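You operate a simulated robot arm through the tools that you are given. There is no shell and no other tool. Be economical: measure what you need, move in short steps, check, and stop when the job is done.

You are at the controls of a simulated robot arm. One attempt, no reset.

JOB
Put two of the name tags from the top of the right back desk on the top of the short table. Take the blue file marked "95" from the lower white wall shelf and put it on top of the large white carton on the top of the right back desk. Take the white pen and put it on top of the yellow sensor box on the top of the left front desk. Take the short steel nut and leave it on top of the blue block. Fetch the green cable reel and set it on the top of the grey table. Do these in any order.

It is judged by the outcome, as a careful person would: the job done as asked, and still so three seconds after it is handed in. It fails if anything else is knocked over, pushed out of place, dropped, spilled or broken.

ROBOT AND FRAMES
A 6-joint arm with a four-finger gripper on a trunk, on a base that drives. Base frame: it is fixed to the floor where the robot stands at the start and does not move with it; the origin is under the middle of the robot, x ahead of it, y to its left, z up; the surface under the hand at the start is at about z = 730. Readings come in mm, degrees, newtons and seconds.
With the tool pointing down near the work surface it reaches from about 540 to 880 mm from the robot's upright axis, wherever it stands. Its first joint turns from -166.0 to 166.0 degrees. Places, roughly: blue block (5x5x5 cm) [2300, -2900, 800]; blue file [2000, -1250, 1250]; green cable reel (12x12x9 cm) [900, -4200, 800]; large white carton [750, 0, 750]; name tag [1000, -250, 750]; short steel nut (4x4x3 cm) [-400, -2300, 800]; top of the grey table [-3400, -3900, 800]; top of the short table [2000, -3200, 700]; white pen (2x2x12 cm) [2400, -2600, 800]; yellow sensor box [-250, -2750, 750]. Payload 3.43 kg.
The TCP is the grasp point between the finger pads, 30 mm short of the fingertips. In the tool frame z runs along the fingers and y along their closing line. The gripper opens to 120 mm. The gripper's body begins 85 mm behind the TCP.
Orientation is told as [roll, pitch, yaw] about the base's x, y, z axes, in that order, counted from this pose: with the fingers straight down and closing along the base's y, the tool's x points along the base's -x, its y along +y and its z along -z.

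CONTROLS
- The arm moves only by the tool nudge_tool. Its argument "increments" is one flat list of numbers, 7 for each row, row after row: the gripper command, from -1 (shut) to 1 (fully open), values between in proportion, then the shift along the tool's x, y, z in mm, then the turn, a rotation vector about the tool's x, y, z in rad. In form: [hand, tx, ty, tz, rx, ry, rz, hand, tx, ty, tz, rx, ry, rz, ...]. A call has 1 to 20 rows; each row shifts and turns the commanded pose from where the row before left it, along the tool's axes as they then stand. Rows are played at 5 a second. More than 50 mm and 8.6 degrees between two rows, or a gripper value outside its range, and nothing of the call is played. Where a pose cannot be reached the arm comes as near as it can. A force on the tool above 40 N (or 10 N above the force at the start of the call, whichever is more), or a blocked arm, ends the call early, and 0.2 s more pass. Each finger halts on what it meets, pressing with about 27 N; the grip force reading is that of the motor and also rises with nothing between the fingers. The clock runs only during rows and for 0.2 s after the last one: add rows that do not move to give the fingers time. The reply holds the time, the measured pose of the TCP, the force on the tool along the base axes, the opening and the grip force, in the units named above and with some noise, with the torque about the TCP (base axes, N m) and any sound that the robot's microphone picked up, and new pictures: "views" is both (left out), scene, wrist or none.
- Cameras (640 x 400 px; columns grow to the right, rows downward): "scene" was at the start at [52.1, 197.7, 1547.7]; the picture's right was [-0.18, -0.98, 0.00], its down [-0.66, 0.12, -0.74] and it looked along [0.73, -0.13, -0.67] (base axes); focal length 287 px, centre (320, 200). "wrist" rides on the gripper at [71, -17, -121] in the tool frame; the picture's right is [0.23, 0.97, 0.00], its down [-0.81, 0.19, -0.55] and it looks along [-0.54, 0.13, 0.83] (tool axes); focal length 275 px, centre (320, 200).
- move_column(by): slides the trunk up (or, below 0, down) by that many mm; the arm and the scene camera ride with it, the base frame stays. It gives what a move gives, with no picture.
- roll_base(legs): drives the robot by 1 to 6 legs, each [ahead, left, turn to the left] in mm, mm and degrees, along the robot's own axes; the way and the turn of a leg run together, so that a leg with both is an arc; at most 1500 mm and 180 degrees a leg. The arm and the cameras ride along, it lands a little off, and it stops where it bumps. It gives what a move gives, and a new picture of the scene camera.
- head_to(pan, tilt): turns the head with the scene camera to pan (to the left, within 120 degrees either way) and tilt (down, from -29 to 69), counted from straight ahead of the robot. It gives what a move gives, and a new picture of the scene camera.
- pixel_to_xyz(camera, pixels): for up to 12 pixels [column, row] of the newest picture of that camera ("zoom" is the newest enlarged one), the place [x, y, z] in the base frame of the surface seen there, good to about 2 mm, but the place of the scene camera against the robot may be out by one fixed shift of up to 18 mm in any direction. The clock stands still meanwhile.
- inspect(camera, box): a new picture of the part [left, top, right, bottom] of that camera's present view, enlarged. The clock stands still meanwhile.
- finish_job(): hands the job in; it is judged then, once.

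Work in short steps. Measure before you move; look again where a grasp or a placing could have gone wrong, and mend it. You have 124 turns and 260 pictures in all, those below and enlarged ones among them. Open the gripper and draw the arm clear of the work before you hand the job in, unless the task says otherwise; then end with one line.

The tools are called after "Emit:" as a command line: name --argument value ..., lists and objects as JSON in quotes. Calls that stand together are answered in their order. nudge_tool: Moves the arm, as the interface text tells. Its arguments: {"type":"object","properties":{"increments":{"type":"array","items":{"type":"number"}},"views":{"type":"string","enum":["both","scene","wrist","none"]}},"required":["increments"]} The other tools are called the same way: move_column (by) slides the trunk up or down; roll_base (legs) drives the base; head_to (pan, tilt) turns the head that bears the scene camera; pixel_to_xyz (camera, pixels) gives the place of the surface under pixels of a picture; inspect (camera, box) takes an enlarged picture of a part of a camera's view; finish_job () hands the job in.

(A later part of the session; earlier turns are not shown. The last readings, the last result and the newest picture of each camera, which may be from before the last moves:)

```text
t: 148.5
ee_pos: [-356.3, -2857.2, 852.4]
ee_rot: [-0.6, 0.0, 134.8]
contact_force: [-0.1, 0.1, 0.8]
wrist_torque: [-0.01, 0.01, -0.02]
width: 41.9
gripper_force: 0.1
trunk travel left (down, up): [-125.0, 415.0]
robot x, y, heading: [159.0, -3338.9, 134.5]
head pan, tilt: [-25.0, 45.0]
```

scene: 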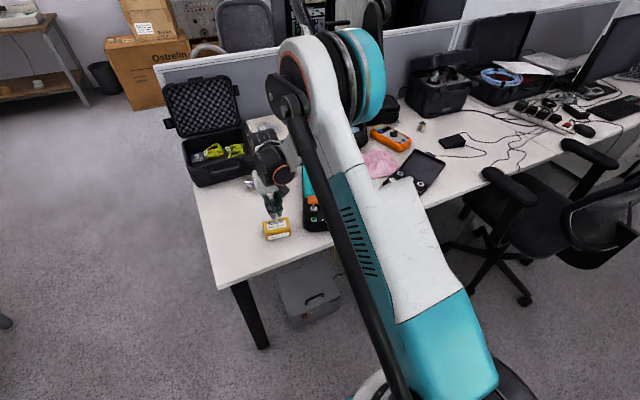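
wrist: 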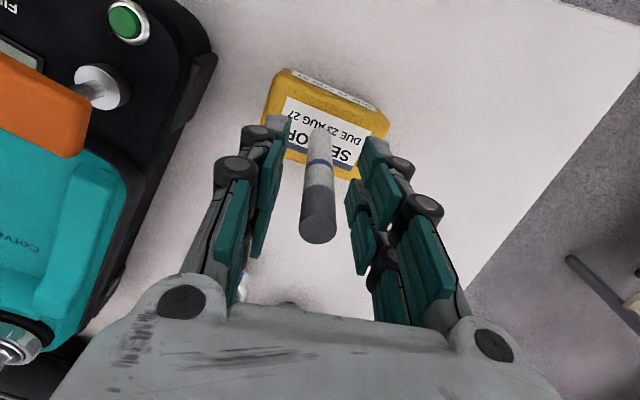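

Pen stands freely. I lift straight up and look for the nut.

Emit:
nudge_tool --increments '[-0.3, 0, 0, -20, 0, 0, 0, -0.3, 0, 0, -40, 0, 0, 0, -0.3, 0, 0, -45, 0, 0, 0, -0.3, 0, 0, -45, 0, 0, 0, -0.3, 0, 0, -45, 0, 0, 0, -0.3, 0, 0, -45, 0, 0, 0, -0.3, 0, 0, 0, -0.01, 0, 0, -0.3, 40, -30, 0, 0, 0, 0, -0.3, 40, -30, 0, 0, 0, 0, -0.3, 40, -30, 0, 0, 0, 0]' --views "scene"

Emit:
inspect --camera "scene" --box '[180, 90, 500, 250]'

```text
t: 150.7
ee_pos: [-210.5, -2880.5, 1091.8]
ee_rot: [-0.1, 0.0, 134.8]
contact_force: [-0.7, -0.2, 0.3]
wrist_torque: [-0.01, -0.04, 0.01]
width: 42.2
gripper_force: 0.0
trunk travel left (down, up): [-125.0, 415.0]
robot x, y, heading: [160.0, -3338.3, 134.8]
head pan, tilt: [-25.0, 45.0]
```

scene: 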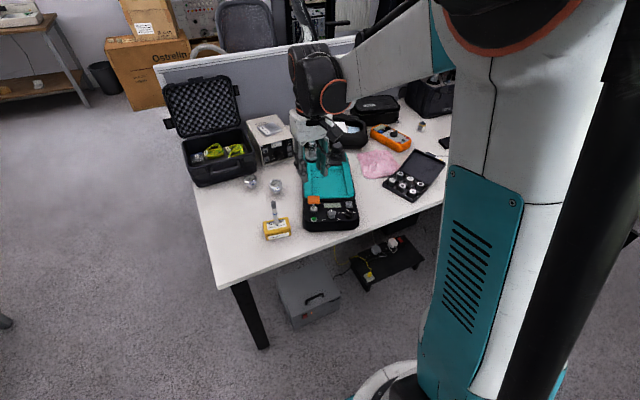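

```text
2.00 times, centred on (340, 170) of scene
```

zoom: 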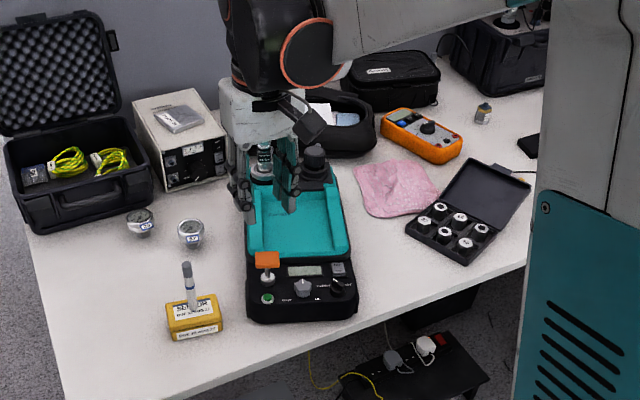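

I measure candidates for the nut: the small part near the multimeter and the item in the open black bag, plus those in the black case.

Emit:
pixel_to_xyz --camera "zoom" --pixels '[[484, 110], [440, 208], [460, 217], [330, 120], [345, 125], [190, 230], [140, 215], [264, 155], [185, 115], [185, 290]]'

Emit:
inspect --camera "scene" --box '[380, 110, 460, 210]'

Emit:
inspect --camera "scene" --box '[250, 90, 390, 180]'

```text
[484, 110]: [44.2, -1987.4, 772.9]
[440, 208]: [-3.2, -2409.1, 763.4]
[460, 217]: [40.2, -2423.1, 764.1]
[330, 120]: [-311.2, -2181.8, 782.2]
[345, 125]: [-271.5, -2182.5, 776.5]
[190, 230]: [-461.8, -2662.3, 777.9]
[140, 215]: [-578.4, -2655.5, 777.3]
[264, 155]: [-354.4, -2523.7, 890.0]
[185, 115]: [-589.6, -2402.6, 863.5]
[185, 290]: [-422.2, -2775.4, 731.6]
```

```text
4.00 times, centred on (420, 160) of scene
```

zoom: 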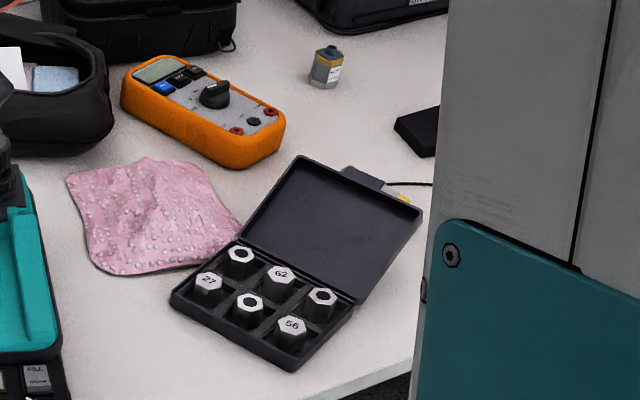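

```text
4.44 times, centred on (320, 135) of scene
```

zoom: 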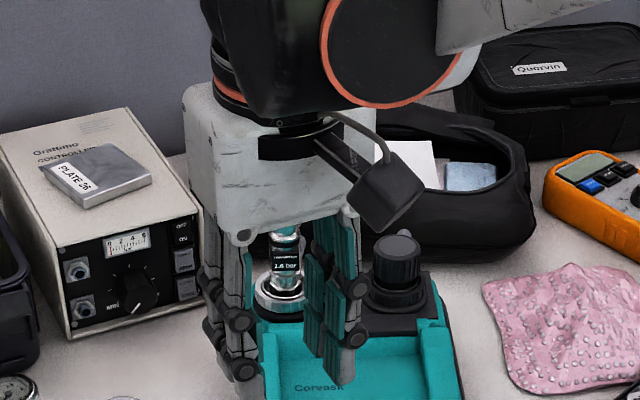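

The nut seems to sit in the open black bag (hidden behind the arm). I drive 310 ahead and 280 right to get within reach, then look with the wrist camera.

Emit:
roll_base --legs '[[310, -280, 0]]'

Emit:
nudge_tool --increments '[0, 0, 0, -10, 0, 0, 0, 0, -40, 0, 0, 0, 0, 0, 0, -40, 0, 0, 0, 0, 0, 0, -20, 0, 0, 0, 0, 0, 0, 0, 0, 0, 0, 0, 0]' --views "wrist"

```text
t: 153.3
ee_pos: [-221.3, -2457.4, 1091.0]
ee_rot: [-0.1, 0.0, 135.0]
contact_force: [0.7, 0.4, -0.2]
wrist_torque: [0.0, 0.02, -0.01]
width: 41.9
gripper_force: 0.0
trunk travel left (down, up): [-125.0, 415.0]
robot x, y, heading: [146.5, -2912.9, 135.0]
head pan, tilt: [-25.0, 45.0]
```

scene: 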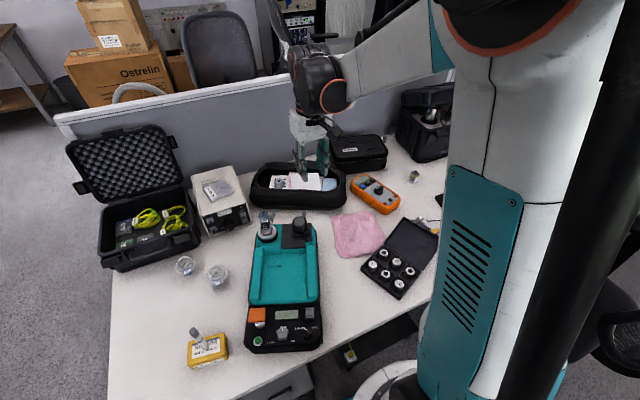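

```text
t: 154.5
ee_pos: [-291.4, -2385.8, 1101.8]
ee_rot: [0.0, -0.1, 134.9]
contact_force: [0.2, 0.5, -0.2]
wrist_torque: [0.0, -0.05, -0.03]
width: 59.8
gripper_force: 0.0
trunk travel left (down, up): [-125.0, 415.0]
robot x, y, heading: [147.9, -2915.0, 135.1]
head pan, tilt: [-25.0, 45.0]
```

wrist: 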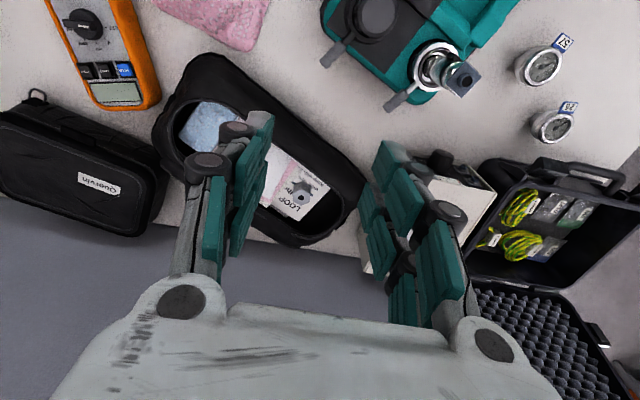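

The nut is visible in the bag at (300,195), on a "LOOP" paper. I zoom and measure.

Emit:
inspect --camera "wrist" --box '[250, 140, 370, 260]'

Emit:
pixel_to_xyz --camera "wrist" --pixels '[[301, 196], [296, 196], [307, 194], [301, 186], [300, 203], [335, 235], [285, 165], [270, 220], [360, 190], [300, 240], [325, 160]]'

```text
3.33 times, centred on (310, 200) of wrist
```

zoom: 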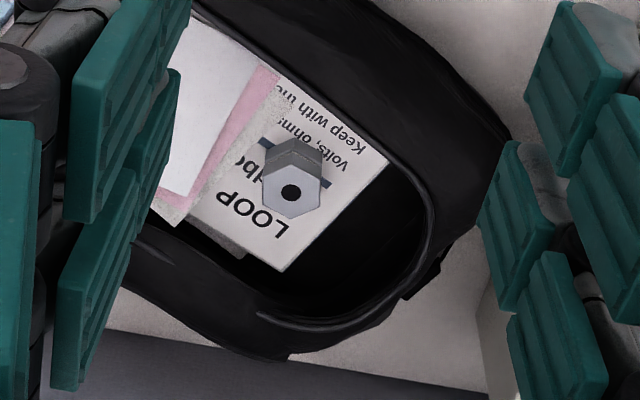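

```text
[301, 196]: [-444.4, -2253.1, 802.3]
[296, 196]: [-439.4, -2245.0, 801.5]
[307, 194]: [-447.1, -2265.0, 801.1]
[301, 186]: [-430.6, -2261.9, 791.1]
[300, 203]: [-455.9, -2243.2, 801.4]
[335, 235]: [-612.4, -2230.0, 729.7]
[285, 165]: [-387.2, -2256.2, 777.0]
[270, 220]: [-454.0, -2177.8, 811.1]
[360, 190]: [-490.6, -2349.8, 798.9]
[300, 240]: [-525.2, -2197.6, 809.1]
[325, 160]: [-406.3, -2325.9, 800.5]
```

I zoom more to get the hexagon's vertices and angle.

Emit:
inspect --camera "wrist" --box '[282, 172, 322, 212]'

```text
10.00 times, centred on (302, 192) of wrist
```

zoom: 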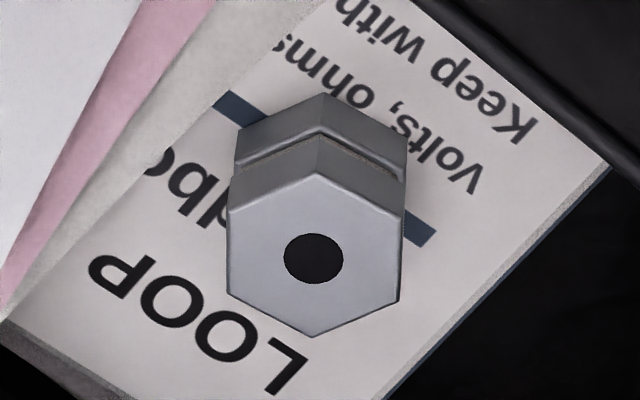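

Emit:
pixel_to_xyz --camera "zoom" --pixels '[[236, 213], [236, 287], [394, 222], [390, 293], [317, 188], [312, 325], [275, 260], [355, 260], [320, 120], [250, 140], [120, 320]]'

```text
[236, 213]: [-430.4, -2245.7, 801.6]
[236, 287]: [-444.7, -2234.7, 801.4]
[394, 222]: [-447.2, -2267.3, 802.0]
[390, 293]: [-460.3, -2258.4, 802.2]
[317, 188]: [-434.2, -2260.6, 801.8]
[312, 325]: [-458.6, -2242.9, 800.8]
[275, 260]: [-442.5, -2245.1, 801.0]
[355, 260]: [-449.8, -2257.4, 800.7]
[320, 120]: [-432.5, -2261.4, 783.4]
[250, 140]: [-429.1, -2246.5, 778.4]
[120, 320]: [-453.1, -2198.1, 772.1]
```

Nut: centre (-445.6,-2251.5), across flats ~31, normals at heading ≈233°, top 801.5, paper ≈773. I check surfaces where fingers go.

Emit:
pixel_to_xyz --camera "zoom" --pixels '[[60, 100], [60, 200], [150, 150], [150, 240], [470, 220], [480, 330], [560, 100], [20, 250]]'

Emit:
nudge_tool --increments '[-0.1, -38, 10, 20, 0, 0, -0.07, -0.1, -38, 10, 20, 0, 0, -0.07, -0.1, -38, 10, 25, 0, 0, 0, -0.1, -38, 0, 25, 0, 0, 0, -0.1, 0, 0, 45, 0, 0, 0, -0.1, 0, 0, 45, 0, 0, 0, -0.1, 0, 0, 0, 0, 0, 0]' --views "wrist"

```text
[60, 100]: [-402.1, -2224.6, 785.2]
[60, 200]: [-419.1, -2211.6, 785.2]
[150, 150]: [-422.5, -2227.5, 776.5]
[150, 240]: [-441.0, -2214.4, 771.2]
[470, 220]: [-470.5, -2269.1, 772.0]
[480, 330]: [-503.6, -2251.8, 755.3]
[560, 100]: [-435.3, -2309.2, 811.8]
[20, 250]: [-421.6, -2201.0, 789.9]
```

```text
t: 156.1
ee_pos: [-428.5, -2309.8, 922.0]
ee_rot: [0.0, 0.0, 142.9]
contact_force: [-0.2, 0.1, -0.5]
wrist_torque: [-0.01, -0.04, 0.04]
width: 54.0
gripper_force: 0.0
trunk travel left (down, up): [-125.0, 415.0]
robot x, y, heading: [147.5, -2913.1, 134.8]
head pan, tilt: [-25.0, 45.0]
```

wrist: 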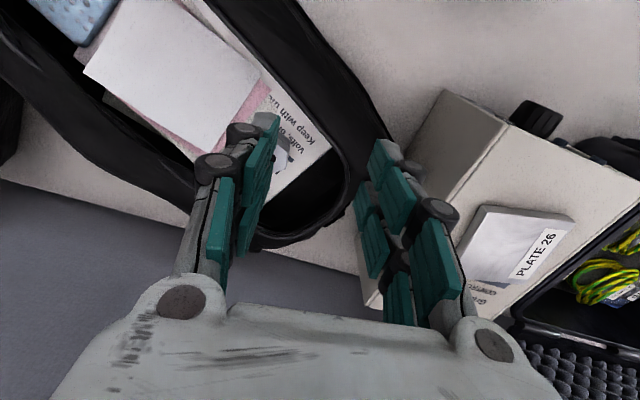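

Distance would be 889 mm, so I roll 45 mm ahead (still no closer to the desk than at the start), then align above the nut.

Emit:
roll_base --legs '[[45, 0, 0]]'

```text
t: 157.0
ee_pos: [-460.2, -2278.6, 920.9]
ee_rot: [0.0, 0.0, 142.9]
contact_force: [-0.9, -0.2, -0.4]
wrist_torque: [0.01, 0.01, -0.02]
width: 54.1
gripper_force: 0.1
trunk travel left (down, up): [-125.0, 415.0]
robot x, y, heading: [115.1, -2877.5, 134.7]
head pan, tilt: [-25.0, 45.0]
```

scene: 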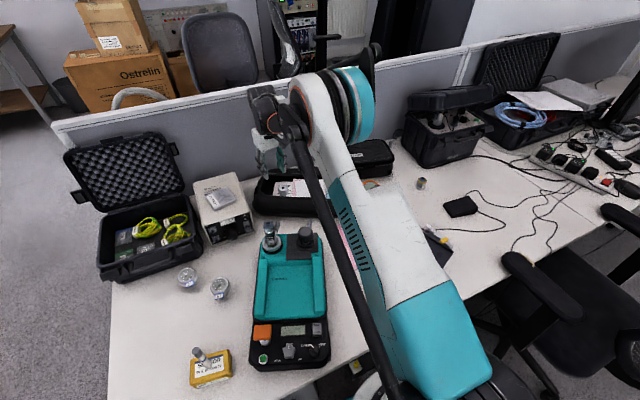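

Emit:
nudge_tool --increments '[-0.23, -4.7, -30.4, 0, 0, 0, 0, -0.23, 0, 0, 30, 0, 0, 0, -0.23, 0, 0, 25, 0, 0, 0, -0.23, 0, 0, 0, 0, 0, 0]' --views "wrist"

Emit:
inspect --camera "wrist" --box '[240, 90, 400, 250]'

```text
t: 158.0
ee_pos: [-446.2, -2252.4, 868.1]
ee_rot: [-0.1, 0.0, 143.0]
contact_force: [0.9, 1.4, 0.5]
wrist_torque: [-0.01, 0.0, -0.01]
width: 46.3
gripper_force: 0.1
trunk travel left (down, up): [-125.0, 415.0]
robot x, y, heading: [115.7, -2879.7, 135.0]
head pan, tilt: [-25.0, 45.0]
```

wrist: 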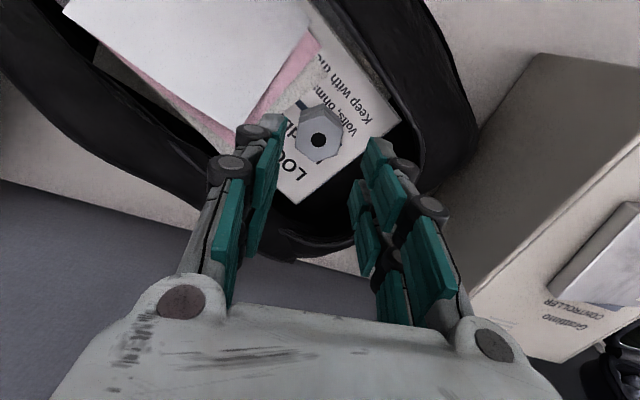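

```text
2.50 times, centred on (320, 170) of wrist
```

zoom: 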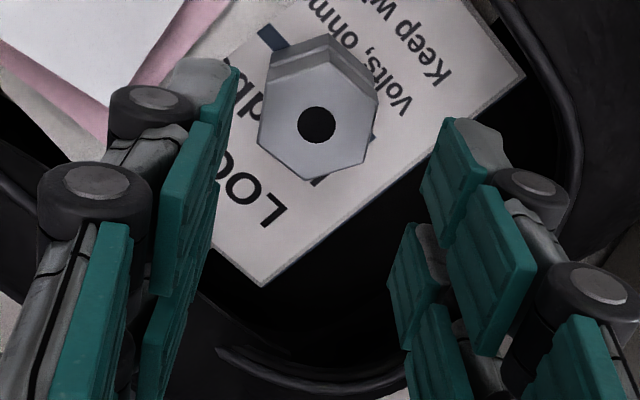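

Emit:
pixel_to_xyz --camera "zoom" --pixels '[[273, 90], [263, 138], [371, 102], [359, 155], [322, 75], [312, 175], [200, 60], [420, 200]]'

```text
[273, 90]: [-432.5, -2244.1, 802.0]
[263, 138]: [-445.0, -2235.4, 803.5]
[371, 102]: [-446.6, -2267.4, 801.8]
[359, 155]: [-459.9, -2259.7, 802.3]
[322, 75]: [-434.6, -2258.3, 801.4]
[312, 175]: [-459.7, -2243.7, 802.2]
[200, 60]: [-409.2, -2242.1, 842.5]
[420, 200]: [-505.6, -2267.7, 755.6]
```

Aligned (4° correction). Descend to TCP 813 and close.

Emit:
nudge_tool --increments '[-0.23, 0, 0, 20, 0, 0, -0.06, -0.23, 0, 0, 20, 0, 0, 0, -0.23, 0, 0, 15, 0, 0, 0, -0.23, 0, 0, 0, 0, 0, 0, -1, 0, 0, 0, 0, 0, 0, -1, 0, 0, 0, 0, 0, 0, -1, 0, 0, 0, 0, 0, 0]' --views "wrist"

```text
t: 159.6
ee_pos: [-445.4, -2251.2, 811.9]
ee_rot: [0.1, 0.0, 146.4]
contact_force: [0.1, 0.1, 0.5]
wrist_torque: [0.04, 0.0, -0.03]
width: 32.0
gripper_force: 26.7
trunk travel left (down, up): [-125.0, 415.0]
robot x, y, heading: [118.6, -2882.4, 135.0]
head pan, tilt: [-25.0, 45.0]
```

wrist: 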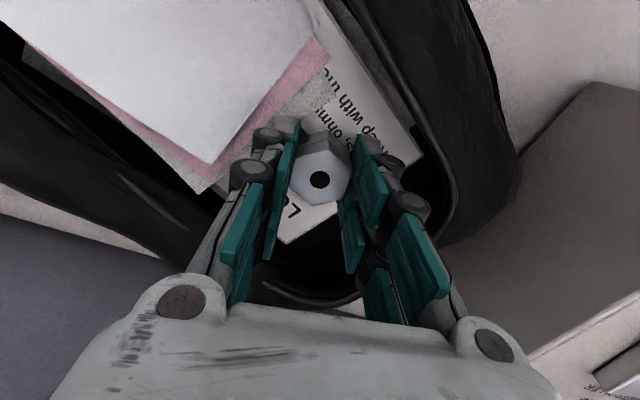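

Gripped at 32 mm. I lift out and retract.

Emit:
nudge_tool --increments '[-1, 0, 0, -20, 0, 0, 0, -1, 0, 0, -30, 0, 0, 0, -1, 0, 0, -40, 0, 0, 0, -1, 0, 0, -45, 0, 0, 0, -1, 0, 0, -45, 0, 0, 0, -1, 0, 0, -45, 0, 0, 0, -1, 0, 0, -45, 0, 0, 0, -1, 0, 0, -30, 0, 0, 0.1, -1, 0, 0, 0, 0, 0, 0.1, -1, 45, 0, 0, 0, 0, 0, -1, 45, 0, 0, 0, 0, 0, -1, 45, 0, 0, 0, 0, 0, -1, 45, 0, 0, 0, 0, 0, -1, 45, 0, 0, 0, 0, 0, -1, 45, 0, 0, 0, 0, 0, -1, 45, 0, 0, 0, 0, 0, -1, 35, 0, 0, 0, 0, 0, -1, 0, 0, 0, 0, 0, 0]' --views "both"

```text
t: 163.4
ee_pos: [-198.2, -2499.5, 1111.4]
ee_rot: [0.0, 0.0, 134.9]
contact_force: [0.0, 0.1, -1.8]
wrist_torque: [0.03, 0.01, 0.01]
width: 31.9
gripper_force: 26.9
trunk travel left (down, up): [-125.0, 415.0]
robot x, y, heading: [115.9, -2880.4, 135.0]
head pan, tilt: [-25.0, 45.0]
```

scene: 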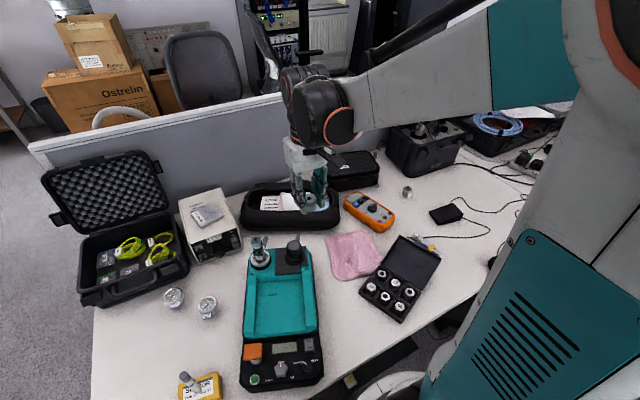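
wrist: 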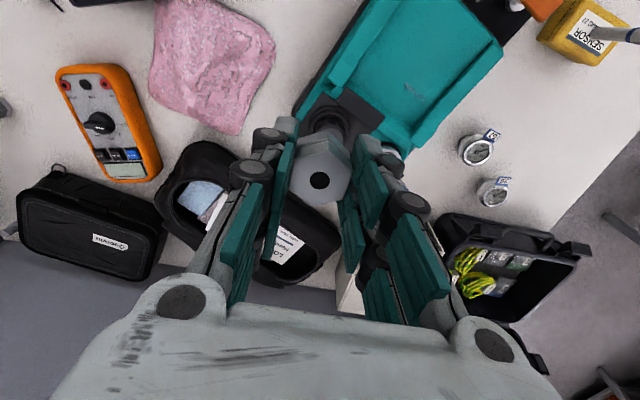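

Nut held, pen still standing. I back out, go along the aisle and face the short table near the blue block.

Emit:
roll_base --legs '[[-745, 0, 0], [0, 0, -91], [1380, 0, 0], [0, 0, -90]]'

Emit:
nudge_tool --increments '[-1, 0, 0, 0, 0, 0, 0]' --views "wrist"

```text
t: 181.6
ee_pos: [1939.0, -2804.2, 1111.3]
ee_rot: [0.0, 0.0, -43.7]
contact_force: [0.0, -0.3, -1.7]
wrist_torque: [0.0, -0.02, 0.01]
width: 31.9
gripper_force: 27.1
trunk travel left (down, up): [-125.0, 415.0]
robot x, y, heading: [1614.0, -2429.9, -43.7]
head pan, tilt: [-25.0, 45.0]
```

scene: 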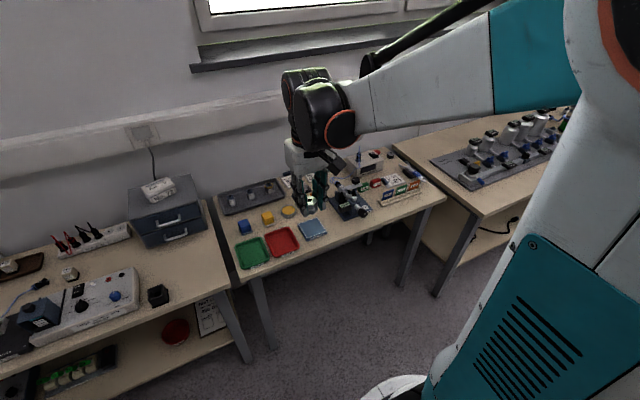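

```text
t: 182.0
ee_pos: [1939.3, -2805.8, 1111.0]
ee_rot: [-0.2, -0.1, -43.7]
contact_force: [1.0, -0.1, -2.6]
wrist_torque: [-0.01, 0.01, 0.0]
width: 31.5
gripper_force: 27.2
trunk travel left (down, up): [-125.0, 415.0]
robot x, y, heading: [1612.5, -2429.7, -43.7]
head pan, tilt: [-25.0, 45.0]
```

wrist: 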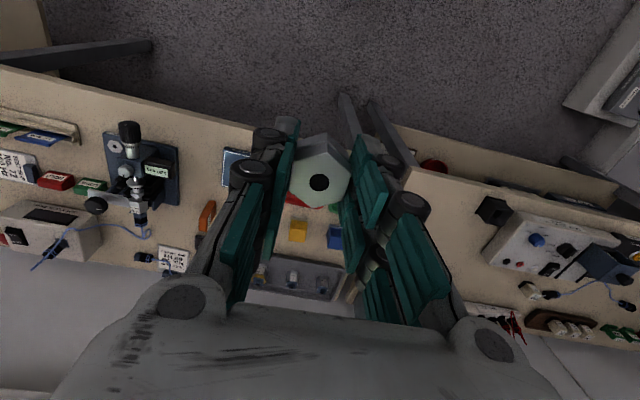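

The block is at wrist (334,237) and yellow block at (298,231). I zoom and measure.

Emit:
inspect --camera "wrist" --box '[280, 210, 360, 270]'

Emit:
inspect --camera "scene" --box '[215, 170, 315, 270]'

Emit:
pixel_to_xyz --camera "zoom" --pixels '[[115, 205], [110, 225], [130, 195], [90, 215], [120, 240], [205, 180], [100, 195], [130, 218]]'

```text
6.67 times, centred on (320, 240) of wrist
```

zoom: 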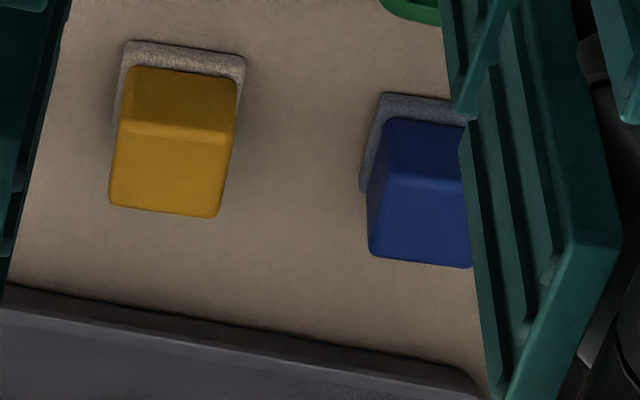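

```text
4.00 times, centred on (265, 220) of scene
```

zoom: 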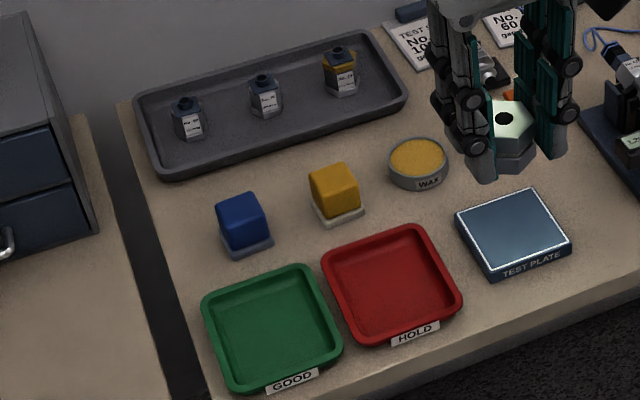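

```text
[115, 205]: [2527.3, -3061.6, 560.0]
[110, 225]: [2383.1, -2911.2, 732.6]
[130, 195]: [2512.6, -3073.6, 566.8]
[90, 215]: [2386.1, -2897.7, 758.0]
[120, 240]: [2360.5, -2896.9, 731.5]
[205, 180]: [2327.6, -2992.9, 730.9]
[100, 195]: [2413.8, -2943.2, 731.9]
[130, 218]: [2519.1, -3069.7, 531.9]
```

Emit:
pixel_to_xyz --camera "scene" --pixels '[[325, 220]]'

Emit:
pixel_to_xyz --camera "zoom" --pixels '[[220, 205], [258, 197], [268, 225], [228, 232], [241, 213], [335, 180], [250, 250]]'

Emit:
pixel_to_xyz --camera "wrist" --pixels '[[328, 246], [334, 246], [329, 236], [340, 248], [334, 240]]'

```text
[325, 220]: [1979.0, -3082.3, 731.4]
```

```text
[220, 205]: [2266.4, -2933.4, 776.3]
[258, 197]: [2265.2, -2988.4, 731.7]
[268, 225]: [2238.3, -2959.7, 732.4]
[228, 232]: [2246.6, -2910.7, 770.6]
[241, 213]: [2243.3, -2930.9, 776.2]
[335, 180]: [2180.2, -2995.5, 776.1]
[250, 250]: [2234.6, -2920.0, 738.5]
```

```text
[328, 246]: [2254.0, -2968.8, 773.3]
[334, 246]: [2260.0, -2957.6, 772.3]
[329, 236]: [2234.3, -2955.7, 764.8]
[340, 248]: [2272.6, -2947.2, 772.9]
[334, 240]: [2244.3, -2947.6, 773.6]
```

Block top z≈773 near (2257,-2952). I move over it at z≈950 for a clear view.

Emit:
nudge_tool --increments '[-1, -38, 14.3, 18, 0, 0, 0, -1, -38, 14.3, 18, 0, 0, 0, -1, -38, 14.3, 18, 0, 0, 0, -1, -38, 14.3, 18, 0, 0, 0, -1, -38, 14.3, 18, 0, 0, 0, -1, -38, 14.3, 18, 0, 0, 0, -1, -38, 14.3, 18, 0, 0, 0, -1, -38, 14.3, 18, 0, 0, 0, -1, 0, 0, 0, 0, 0, 0]' --views "both"

Emit:
inspect --camera "wrist" --box '[260, 60, 420, 220]'

```text
t: 184.0
ee_pos: [2236.9, -2933.4, 963.8]
ee_rot: [-0.1, -0.1, -43.8]
contact_force: [0.7, 0.1, -2.7]
wrist_torque: [0.02, 0.03, -0.02]
width: 31.8
gripper_force: 27.1
trunk travel left (down, up): [-125.0, 415.0]
robot x, y, heading: [1611.4, -2426.3, -43.8]
head pan, tilt: [-25.0, 45.0]
```

scene: 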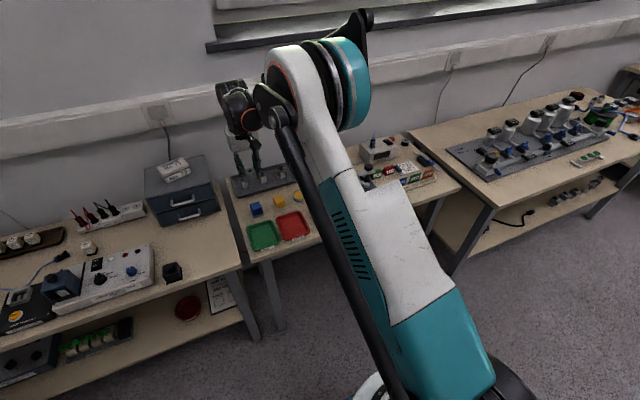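
wrist: 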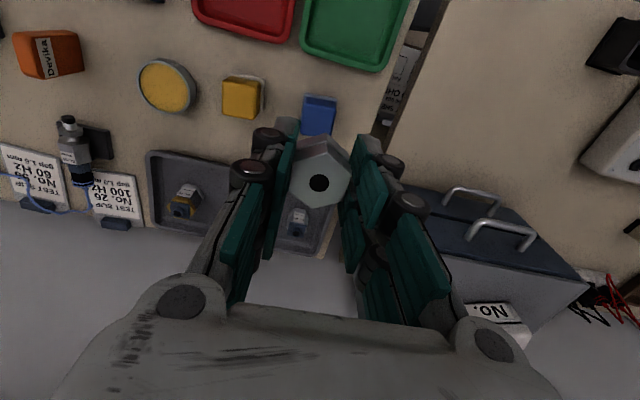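

```text
2.50 times, centred on (340, 140) of wrist
```

zoom: 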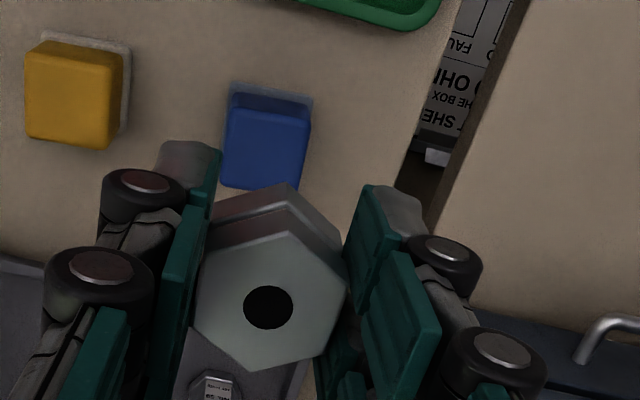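

Emit:
pixel_to_xyz --camera "zoom" --pixels '[[232, 120], [306, 128], [226, 182], [270, 186], [265, 150], [240, 175], [300, 150], [232, 90], [430, 175]]'

Emit:
pixel_to_xyz --camera "wrist" --pixels '[[400, 190], [440, 210], [470, 310], [570, 280], [420, 240]]'

```text
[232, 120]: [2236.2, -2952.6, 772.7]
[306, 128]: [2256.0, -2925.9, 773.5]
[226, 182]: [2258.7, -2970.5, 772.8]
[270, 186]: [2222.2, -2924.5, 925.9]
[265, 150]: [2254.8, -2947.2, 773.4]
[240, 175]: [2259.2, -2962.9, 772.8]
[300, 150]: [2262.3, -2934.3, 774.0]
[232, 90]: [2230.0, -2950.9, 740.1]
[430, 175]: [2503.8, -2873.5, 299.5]
```

```text
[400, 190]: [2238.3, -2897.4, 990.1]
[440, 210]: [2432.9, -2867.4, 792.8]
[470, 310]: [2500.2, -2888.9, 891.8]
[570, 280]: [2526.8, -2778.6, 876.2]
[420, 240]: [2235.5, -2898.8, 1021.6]
```

Block top centre ≈(2258,-2947), z 773. I align and lower to TCP ≈ 818.

Emit:
nudge_tool --increments '[-1, -25, 4.5, 0, 0, 0, 0, -1, 0, 0, 45, 0, 0, 0, -1, 0, 0, 45, 0, 0, 0, -1, 0, 0, 40, 0, 0, 0, -1, 0, 0, 14, 0, 0, 0, -1, 0, 0, 0, 0, 0, 0]' --views "both"

Emit:
inspect --camera "scene" --box '[220, 130, 300, 230]'

```text
t: 185.4
ee_pos: [2258.5, -2944.4, 823.8]
ee_rot: [0.0, 0.0, -43.7]
contact_force: [-0.1, -1.2, -2.8]
wrist_torque: [0.02, -0.05, 0.02]
width: 31.7
gripper_force: 26.9
trunk travel left (down, up): [-125.0, 415.0]
robot x, y, heading: [1611.6, -2429.3, -43.7]
head pan, tilt: [-25.0, 45.0]
```

scene: 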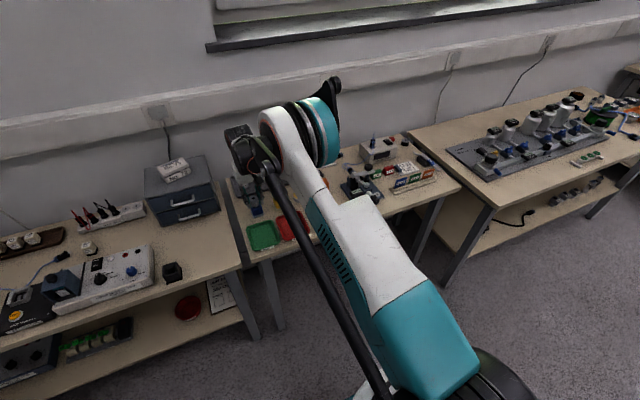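
wrist: 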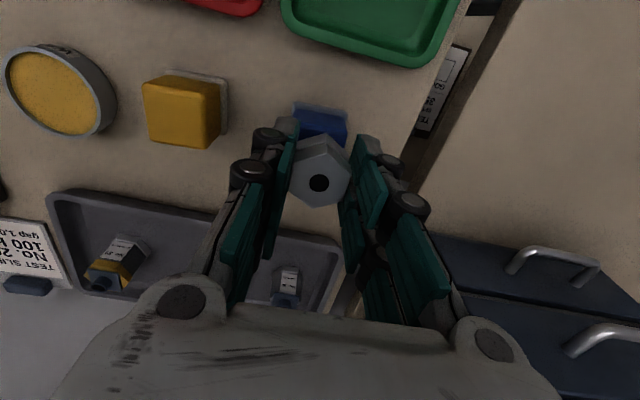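

```text
4.00 times, centred on (260, 180) of scene
```

zoom: 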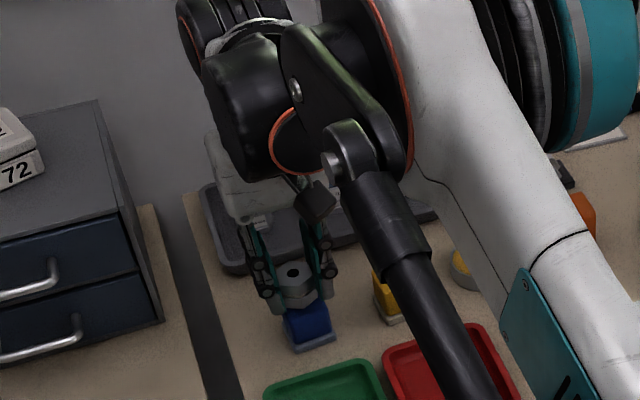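

Emit:
nudge_tool --increments '[-1, -1.7, -2.5, 6, 0, 0, 0, -1, 0, 0, 3, 0, 0, 0, -1, 0, 0, 1.5, 0, 0, 0, -1, 0, 0, 0, 0, 0, 0]' --views "none"

Emit:
inspect --camera "scene" --box '[240, 180, 280, 230]'

```text
t: 186.4
ee_pos: [2258.3, -2947.2, 813.5]
ee_rot: [-0.1, 0.0, -43.7]
contact_force: [0.1, 0.2, -1.0]
wrist_torque: [0.04, -0.02, -0.02]
width: 31.7
gripper_force: 27.3
trunk travel left (down, up): [-125.0, 415.0]
robot x, y, heading: [1611.8, -2429.6, -43.7]
head pan, tilt: [-25.0, 45.0]
```

```text
8.00 times, centred on (260, 205) of scene
```

zoom: 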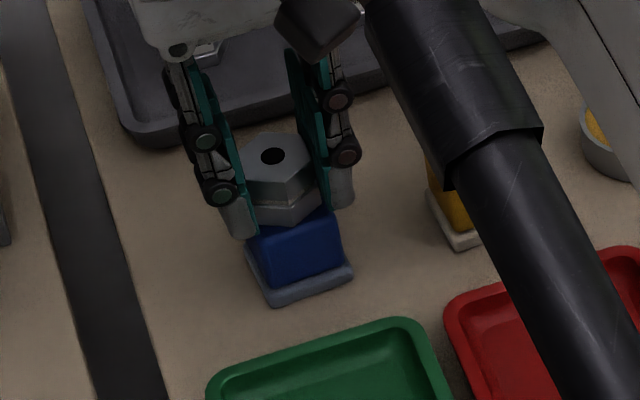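

Nearly seated; 1 mm steps watching force.

Emit:
nudge_tool --increments '[-1, 0, 0, 1, 0, 0, 0, -1, 0, 0, 1, 0, 0, 0, -1, 0, 0, 0, 0, 0, 0]' --views "none"

```text
t: 187.2
ee_pos: [2258.5, -2947.7, 813.2]
ee_rot: [0.0, 0.0, -43.7]
contact_force: [2.3, -3.6, 21.1]
wrist_torque: [-0.16, -0.02, -0.01]
width: 31.8
gripper_force: 26.9
trunk travel left (down, up): [-125.0, 415.0]
robot x, y, heading: [1618.3, -2431.6, -43.7]
head pan, tilt: [-25.0, 45.0]
```

Seated (21 N). Ease back 0.8 mm and open slowly.

Emit:
nudge_tool --increments '[-1, 0, 0, -0.8, 0, 0, 0, -0.46, 0, 0, 0, 0, 0, 0, -0.42, 0, 0, 0, 0, 0, 0, -0.36, 0, 0, 0, 0, 0, 0, -0.25, 0, 0, 0, 0, 0, 0, -0.15, 0, 0, 0, 0, 0, 0, -0.15, 0, 0, 0, 0, 0, 0]' --views "wrist"

Emit:
inspect --camera "scene" --box '[240, 180, 280, 230]'

```text
t: 188.8
ee_pos: [2260.2, -2948.0, 811.9]
ee_rot: [0.0, 0.0, -43.7]
contact_force: [0.2, 0.0, -0.2]
wrist_torque: [-0.02, 0.01, 0.0]
width: 51.0
gripper_force: 0.1
trunk travel left (down, up): [-125.0, 415.0]
robot x, y, heading: [1617.2, -2430.4, -43.5]
head pan, tilt: [-25.0, 45.0]
```

wrist: 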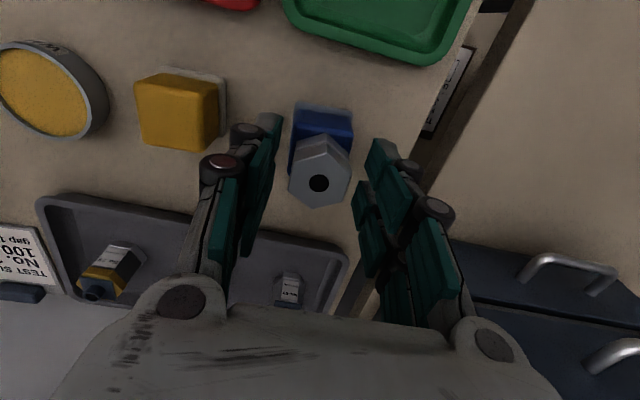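

```text
8.00 times, centred on (260, 205) of scene
```

zoom: 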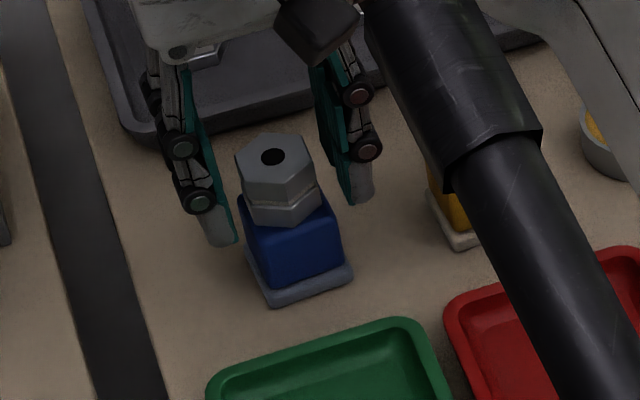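

Nut rests on the block. I lift, retract, and drive to face the wall shelf.

Emit:
nudge_tool --increments '[-0.15, 0, 0, -20, 0, 0, 0, -0.15, 0, 0, -45, 0, 0, 0, -0.15, 0, 0, -45, 0, 0, 0, -0.15, 0, 0, -45, 0, 0, 0, -0.15, 0, 0, -45, 0, 0, 0, -0.15, 0, 0, -45, 0, 0, 0, -0.15, 0, 0, -45, 0, 0, 0, -0.15, 40, -14, 0, 0, 0, 0, -0.15, 40, -14, 0, 0, 0, 0, -0.15, 40, -14, 0, 0, 0, 0, -0.15, 40, -14, 0, 0, 0, 0, -0.15, 40, -14, 0, 0, 0, 0, -0.15, 40, -14, 0, 0, 0, 0, -0.15, 40, -14, 0, 0, 0, 0, -0.15, 40, -14, 0, 0, 0, 0]' --views "none"

Emit:
roll_base --legs '[[0, 0, 87.5], [200, 560, 0]]'

Emit:
head_to --pan -25 --tilt 15

```text
t: 192.0
ee_pos: [1946.8, -2805.4, 1104.3]
ee_rot: [0.0, 0.0, -43.6]
contact_force: [0.6, 0.2, -0.1]
wrist_torque: [-0.02, -0.01, -0.04]
width: 51.2
gripper_force: 0.1
trunk travel left (down, up): [-125.0, 415.0]
robot x, y, heading: [1613.3, -2427.9, -43.4]
head pan, tilt: [-25.0, 45.0]
```

```text
t: 199.2
ee_pos: [1736.1, -1559.2, 1102.7]
ee_rot: [-0.1, 0.0, 44.5]
contact_force: [-0.1, -0.6, -0.2]
wrist_torque: [-0.03, 0.02, -0.01]
width: 51.0
gripper_force: 0.0
trunk travel left (down, up): [-125.0, 415.0]
robot x, y, heading: [1349.1, -1883.2, 44.7]
head pan, tilt: [-25.0, 45.0]
```

scene: 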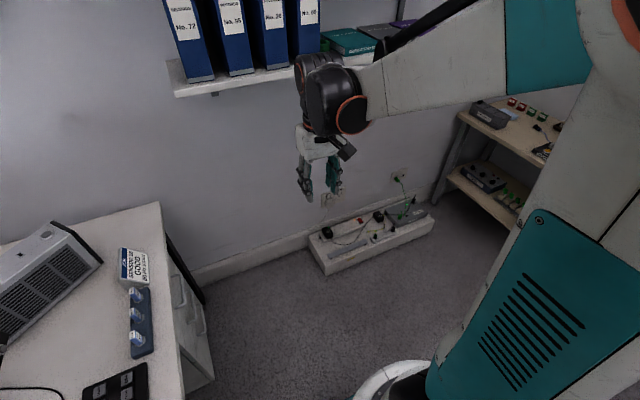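

```text
t: 200.1
ee_pos: [1736.5, -1559.6, 1104.1]
ee_rot: [0.0, 0.1, 44.5]
contact_force: [-0.1, -0.2, -0.3]
wrist_torque: [-0.02, -0.02, 0.02]
width: 50.9
gripper_force: 0.1
trunk travel left (down, up): [-125.0, 415.0]
robot x, y, heading: [1350.7, -1882.0, 44.6]
head pan, tilt: [-25.0, 15.0]
```

scene: 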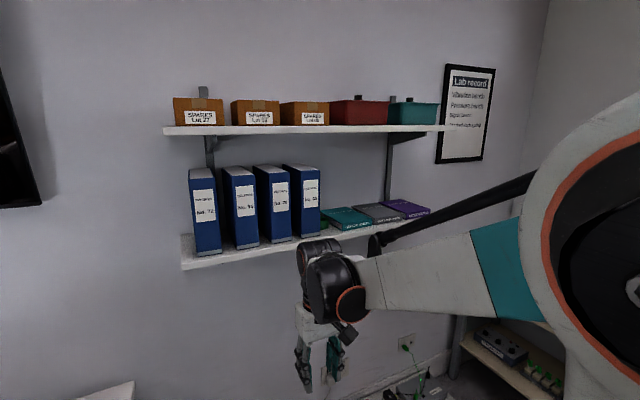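

The files stand at (205,210), (241,205), (274,200), (303,198). I read the numbers and measure.

Emit:
inspect --camera "scene" --box '[170, 150, 340, 270]'

Emit:
pixel_to_xyz --camera "scene" --pixels '[[225, 170], [250, 168], [236, 248], [257, 243], [255, 166], [300, 125], [240, 250], [190, 268], [290, 245], [218, 171], [222, 248], [241, 205]]'

```text
3.33 times, centred on (255, 210) of scene
```

zoom: 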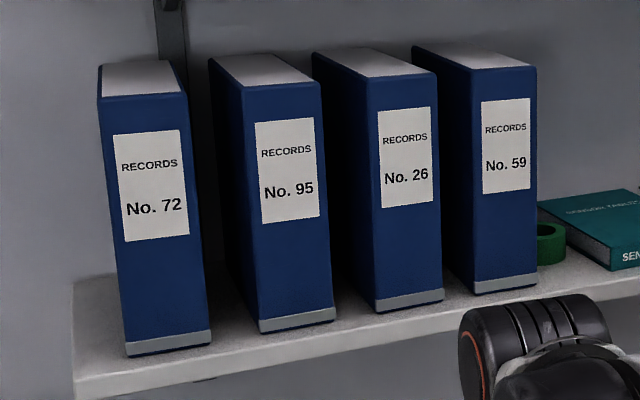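

```text
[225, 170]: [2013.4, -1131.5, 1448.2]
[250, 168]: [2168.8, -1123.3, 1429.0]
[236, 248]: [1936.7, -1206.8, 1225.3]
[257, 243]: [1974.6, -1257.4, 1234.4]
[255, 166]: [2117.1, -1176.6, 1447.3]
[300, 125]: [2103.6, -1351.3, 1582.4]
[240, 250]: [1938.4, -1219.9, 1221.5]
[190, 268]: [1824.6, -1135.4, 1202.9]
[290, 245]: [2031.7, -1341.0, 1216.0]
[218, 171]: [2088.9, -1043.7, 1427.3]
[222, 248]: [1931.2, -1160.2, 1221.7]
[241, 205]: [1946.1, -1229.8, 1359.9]
```

File "95" is second from left. It must be grasped horizontally by its spine (gap above is small). I measure gaps/depth, raise the trunk 230, advance and pitch the hand forward.

Emit:
pixel_to_xyz --camera "zoom" --pixels '[[248, 100], [215, 66], [312, 95], [285, 65], [262, 318], [330, 310], [372, 90], [380, 300], [185, 110], [205, 330], [290, 250], [100, 385]]'

Emit:
move_column --by 230

Emit:
nudge_tool --increments '[0, -45, 0, 0, 0, 0, 0, 0, -45, 0, 0, 0, 0, 0, 0, 0, 0, 0, 0, -0.1428, 0, 0, 0, 0, 0, 0, -0.1428, 0, 0, 0, 0, 0, 0, -0.1428, 0, 0, 0, 0, 0, 0, -0.1428, 0, 0, 0, 0, 0, 0, -0.1428, 0, 0, 0, 0, 0, 0, -0.1428, 0, 0, 0, 0, 0, 0, -0.1428, 0, 0, 0, 0, 0, 0, -0.1428, 0, 0, 0, 0, 0, 0, -0.1428, 0, 0, 0, 0, 0, 0, -0.1428, 0, 0, 0, 0, 0, 0, -0.1428, 0, 0, 0, 0, 0, 0, 0, 0]' --views "both"

```text
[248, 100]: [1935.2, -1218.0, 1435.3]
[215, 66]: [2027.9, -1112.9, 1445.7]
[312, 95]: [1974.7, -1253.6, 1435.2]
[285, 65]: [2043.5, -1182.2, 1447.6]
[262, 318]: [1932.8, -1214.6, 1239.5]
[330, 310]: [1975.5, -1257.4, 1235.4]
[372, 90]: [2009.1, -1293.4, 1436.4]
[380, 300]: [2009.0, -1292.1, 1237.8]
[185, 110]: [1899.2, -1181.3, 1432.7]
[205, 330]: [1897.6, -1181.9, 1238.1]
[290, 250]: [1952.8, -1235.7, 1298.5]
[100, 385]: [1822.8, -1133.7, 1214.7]
```

```text
t: 202.6
ee_pos: [1736.6, -1559.4, 1334.0]
ee_rot: [0.0, 0.0, 44.4]
contact_force: [0.0, -0.9, 0.3]
wrist_torque: [-0.01, 0.02, 0.0]
width: 51.2
gripper_force: 0.1
trunk travel left (down, up): [-355.0, 185.0]
robot x, y, heading: [1350.7, -1884.2, 44.5]
head pan, tilt: [-25.0, 15.0]
```

```text
t: 205.6
ee_pos: [1812.3, -1486.1, 1376.8]
ee_rot: [-2.5, -88.9, 47.2]
contact_force: [-1.1, 0.2, 0.3]
wrist_torque: [-0.01, 0.0, 0.0]
width: 59.8
gripper_force: 0.1
out of reach, approached as far as the arm can: row 12, 13
trunk travel left (down, up): [-355.0, 185.0]
robot x, y, heading: [1352.1, -1882.9, 44.5]
head pan, tilt: [-25.0, 15.0]
```

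scene: 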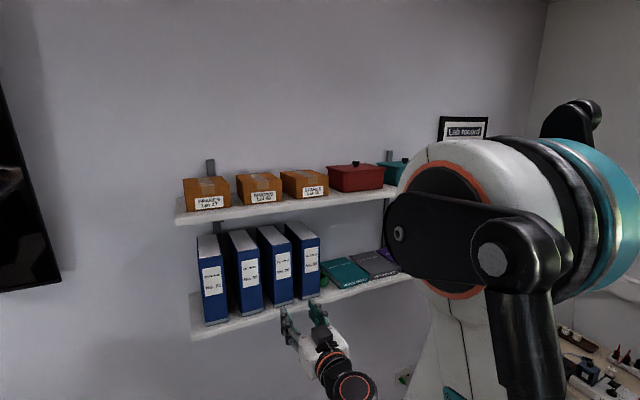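
wrist: 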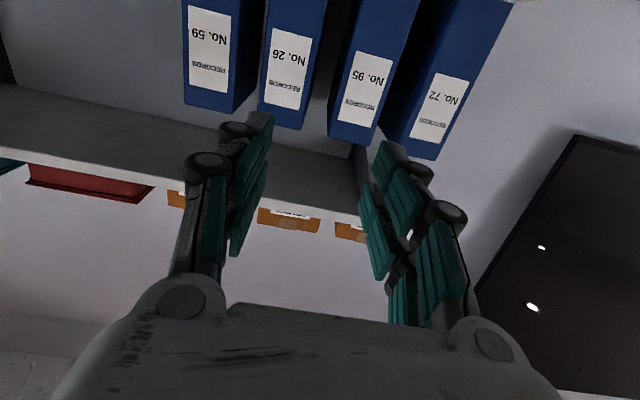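

Hand horizontal. I measure file 95 with the wrist camera (label at (365,85)).

Emit:
pixel_to_xyz --camera "wrist" --pixels '[[332, 120], [372, 135], [350, 50], [392, 50], [365, 90], [355, 135], [298, 110], [405, 125], [345, 150], [270, 170], [430, 140], [352, 140]]'

Emit:
inspect --camera "wrist" --box '[250, 0, 490, 180]'

```text
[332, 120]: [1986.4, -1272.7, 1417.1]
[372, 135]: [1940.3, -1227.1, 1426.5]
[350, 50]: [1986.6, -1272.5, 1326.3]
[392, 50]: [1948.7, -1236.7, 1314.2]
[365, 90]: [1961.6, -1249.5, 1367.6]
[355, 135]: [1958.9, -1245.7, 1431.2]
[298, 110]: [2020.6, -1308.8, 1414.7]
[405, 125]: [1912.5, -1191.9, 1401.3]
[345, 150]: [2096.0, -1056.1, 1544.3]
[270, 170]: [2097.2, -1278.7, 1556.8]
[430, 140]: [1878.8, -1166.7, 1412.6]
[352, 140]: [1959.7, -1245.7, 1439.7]
```

```text
2.22 times, centred on (370, 90) of wrist
```

zoom: 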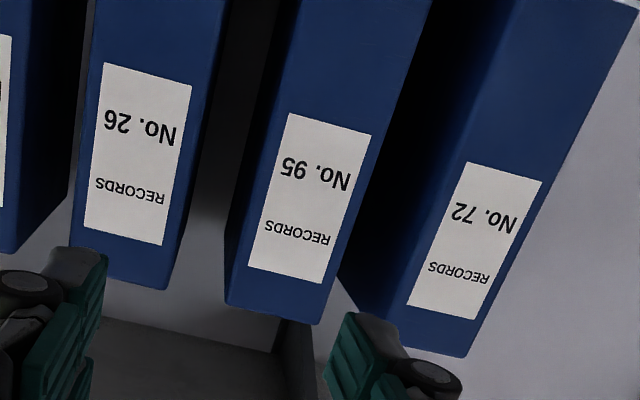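

Wrist-measured spine centre (1963,-1250), facing heading ~45°, z 1220–1440. I align sideways (+66 along tool y) and advance a bit to see how the pose tracks.

Emit:
nudge_tool --increments '[0.4, 0, 22, 40, 0, 0, 0, 0.4, 0, 22, 40, 0, 0, 0, 0.4, 0, 22, 40, 0, 0, 0, 0.4, 0, 0, 0, 0, 0, 0, 0.4, 0, 0, 0, 0, 0, 0]' --views "wrist"

```text
t: 206.8
ee_pos: [1856.2, -1353.2, 1375.8]
ee_rot: [-83.8, -90.0, 128.5]
contact_force: [0.0, 0.0, -0.4]
wrist_torque: [0.0, -0.01, 0.01]
width: 83.9
gripper_force: 0.1
trunk travel left (down, up): [-355.0, 185.0]
robot x, y, heading: [1349.5, -1882.9, 44.4]
head pan, tilt: [-25.0, 15.0]
```

wrist: 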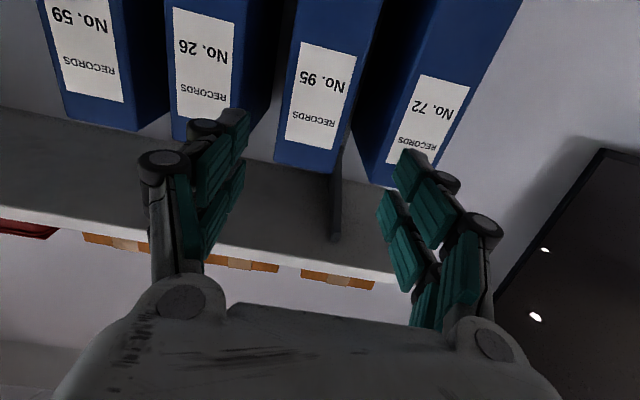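

Orientation is now exact. I re-measure file 95's edges and neighbours from here.

Emit:
pixel_to_xyz --camera "wrist" --pixels '[[280, 150], [332, 165], [300, 50], [368, 50], [315, 100], [225, 125], [232, 60], [372, 165], [400, 60], [305, 172], [195, 145], [255, 185]]'

```text
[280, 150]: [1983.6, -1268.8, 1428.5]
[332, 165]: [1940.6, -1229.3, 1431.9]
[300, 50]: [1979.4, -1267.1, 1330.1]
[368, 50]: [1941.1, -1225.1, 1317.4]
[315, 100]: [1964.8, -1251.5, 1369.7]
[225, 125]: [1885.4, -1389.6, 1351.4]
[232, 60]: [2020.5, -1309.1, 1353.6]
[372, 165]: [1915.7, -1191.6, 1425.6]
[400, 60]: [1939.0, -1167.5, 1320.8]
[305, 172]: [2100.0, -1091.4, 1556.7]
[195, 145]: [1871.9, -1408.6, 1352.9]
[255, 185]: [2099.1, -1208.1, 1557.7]
```

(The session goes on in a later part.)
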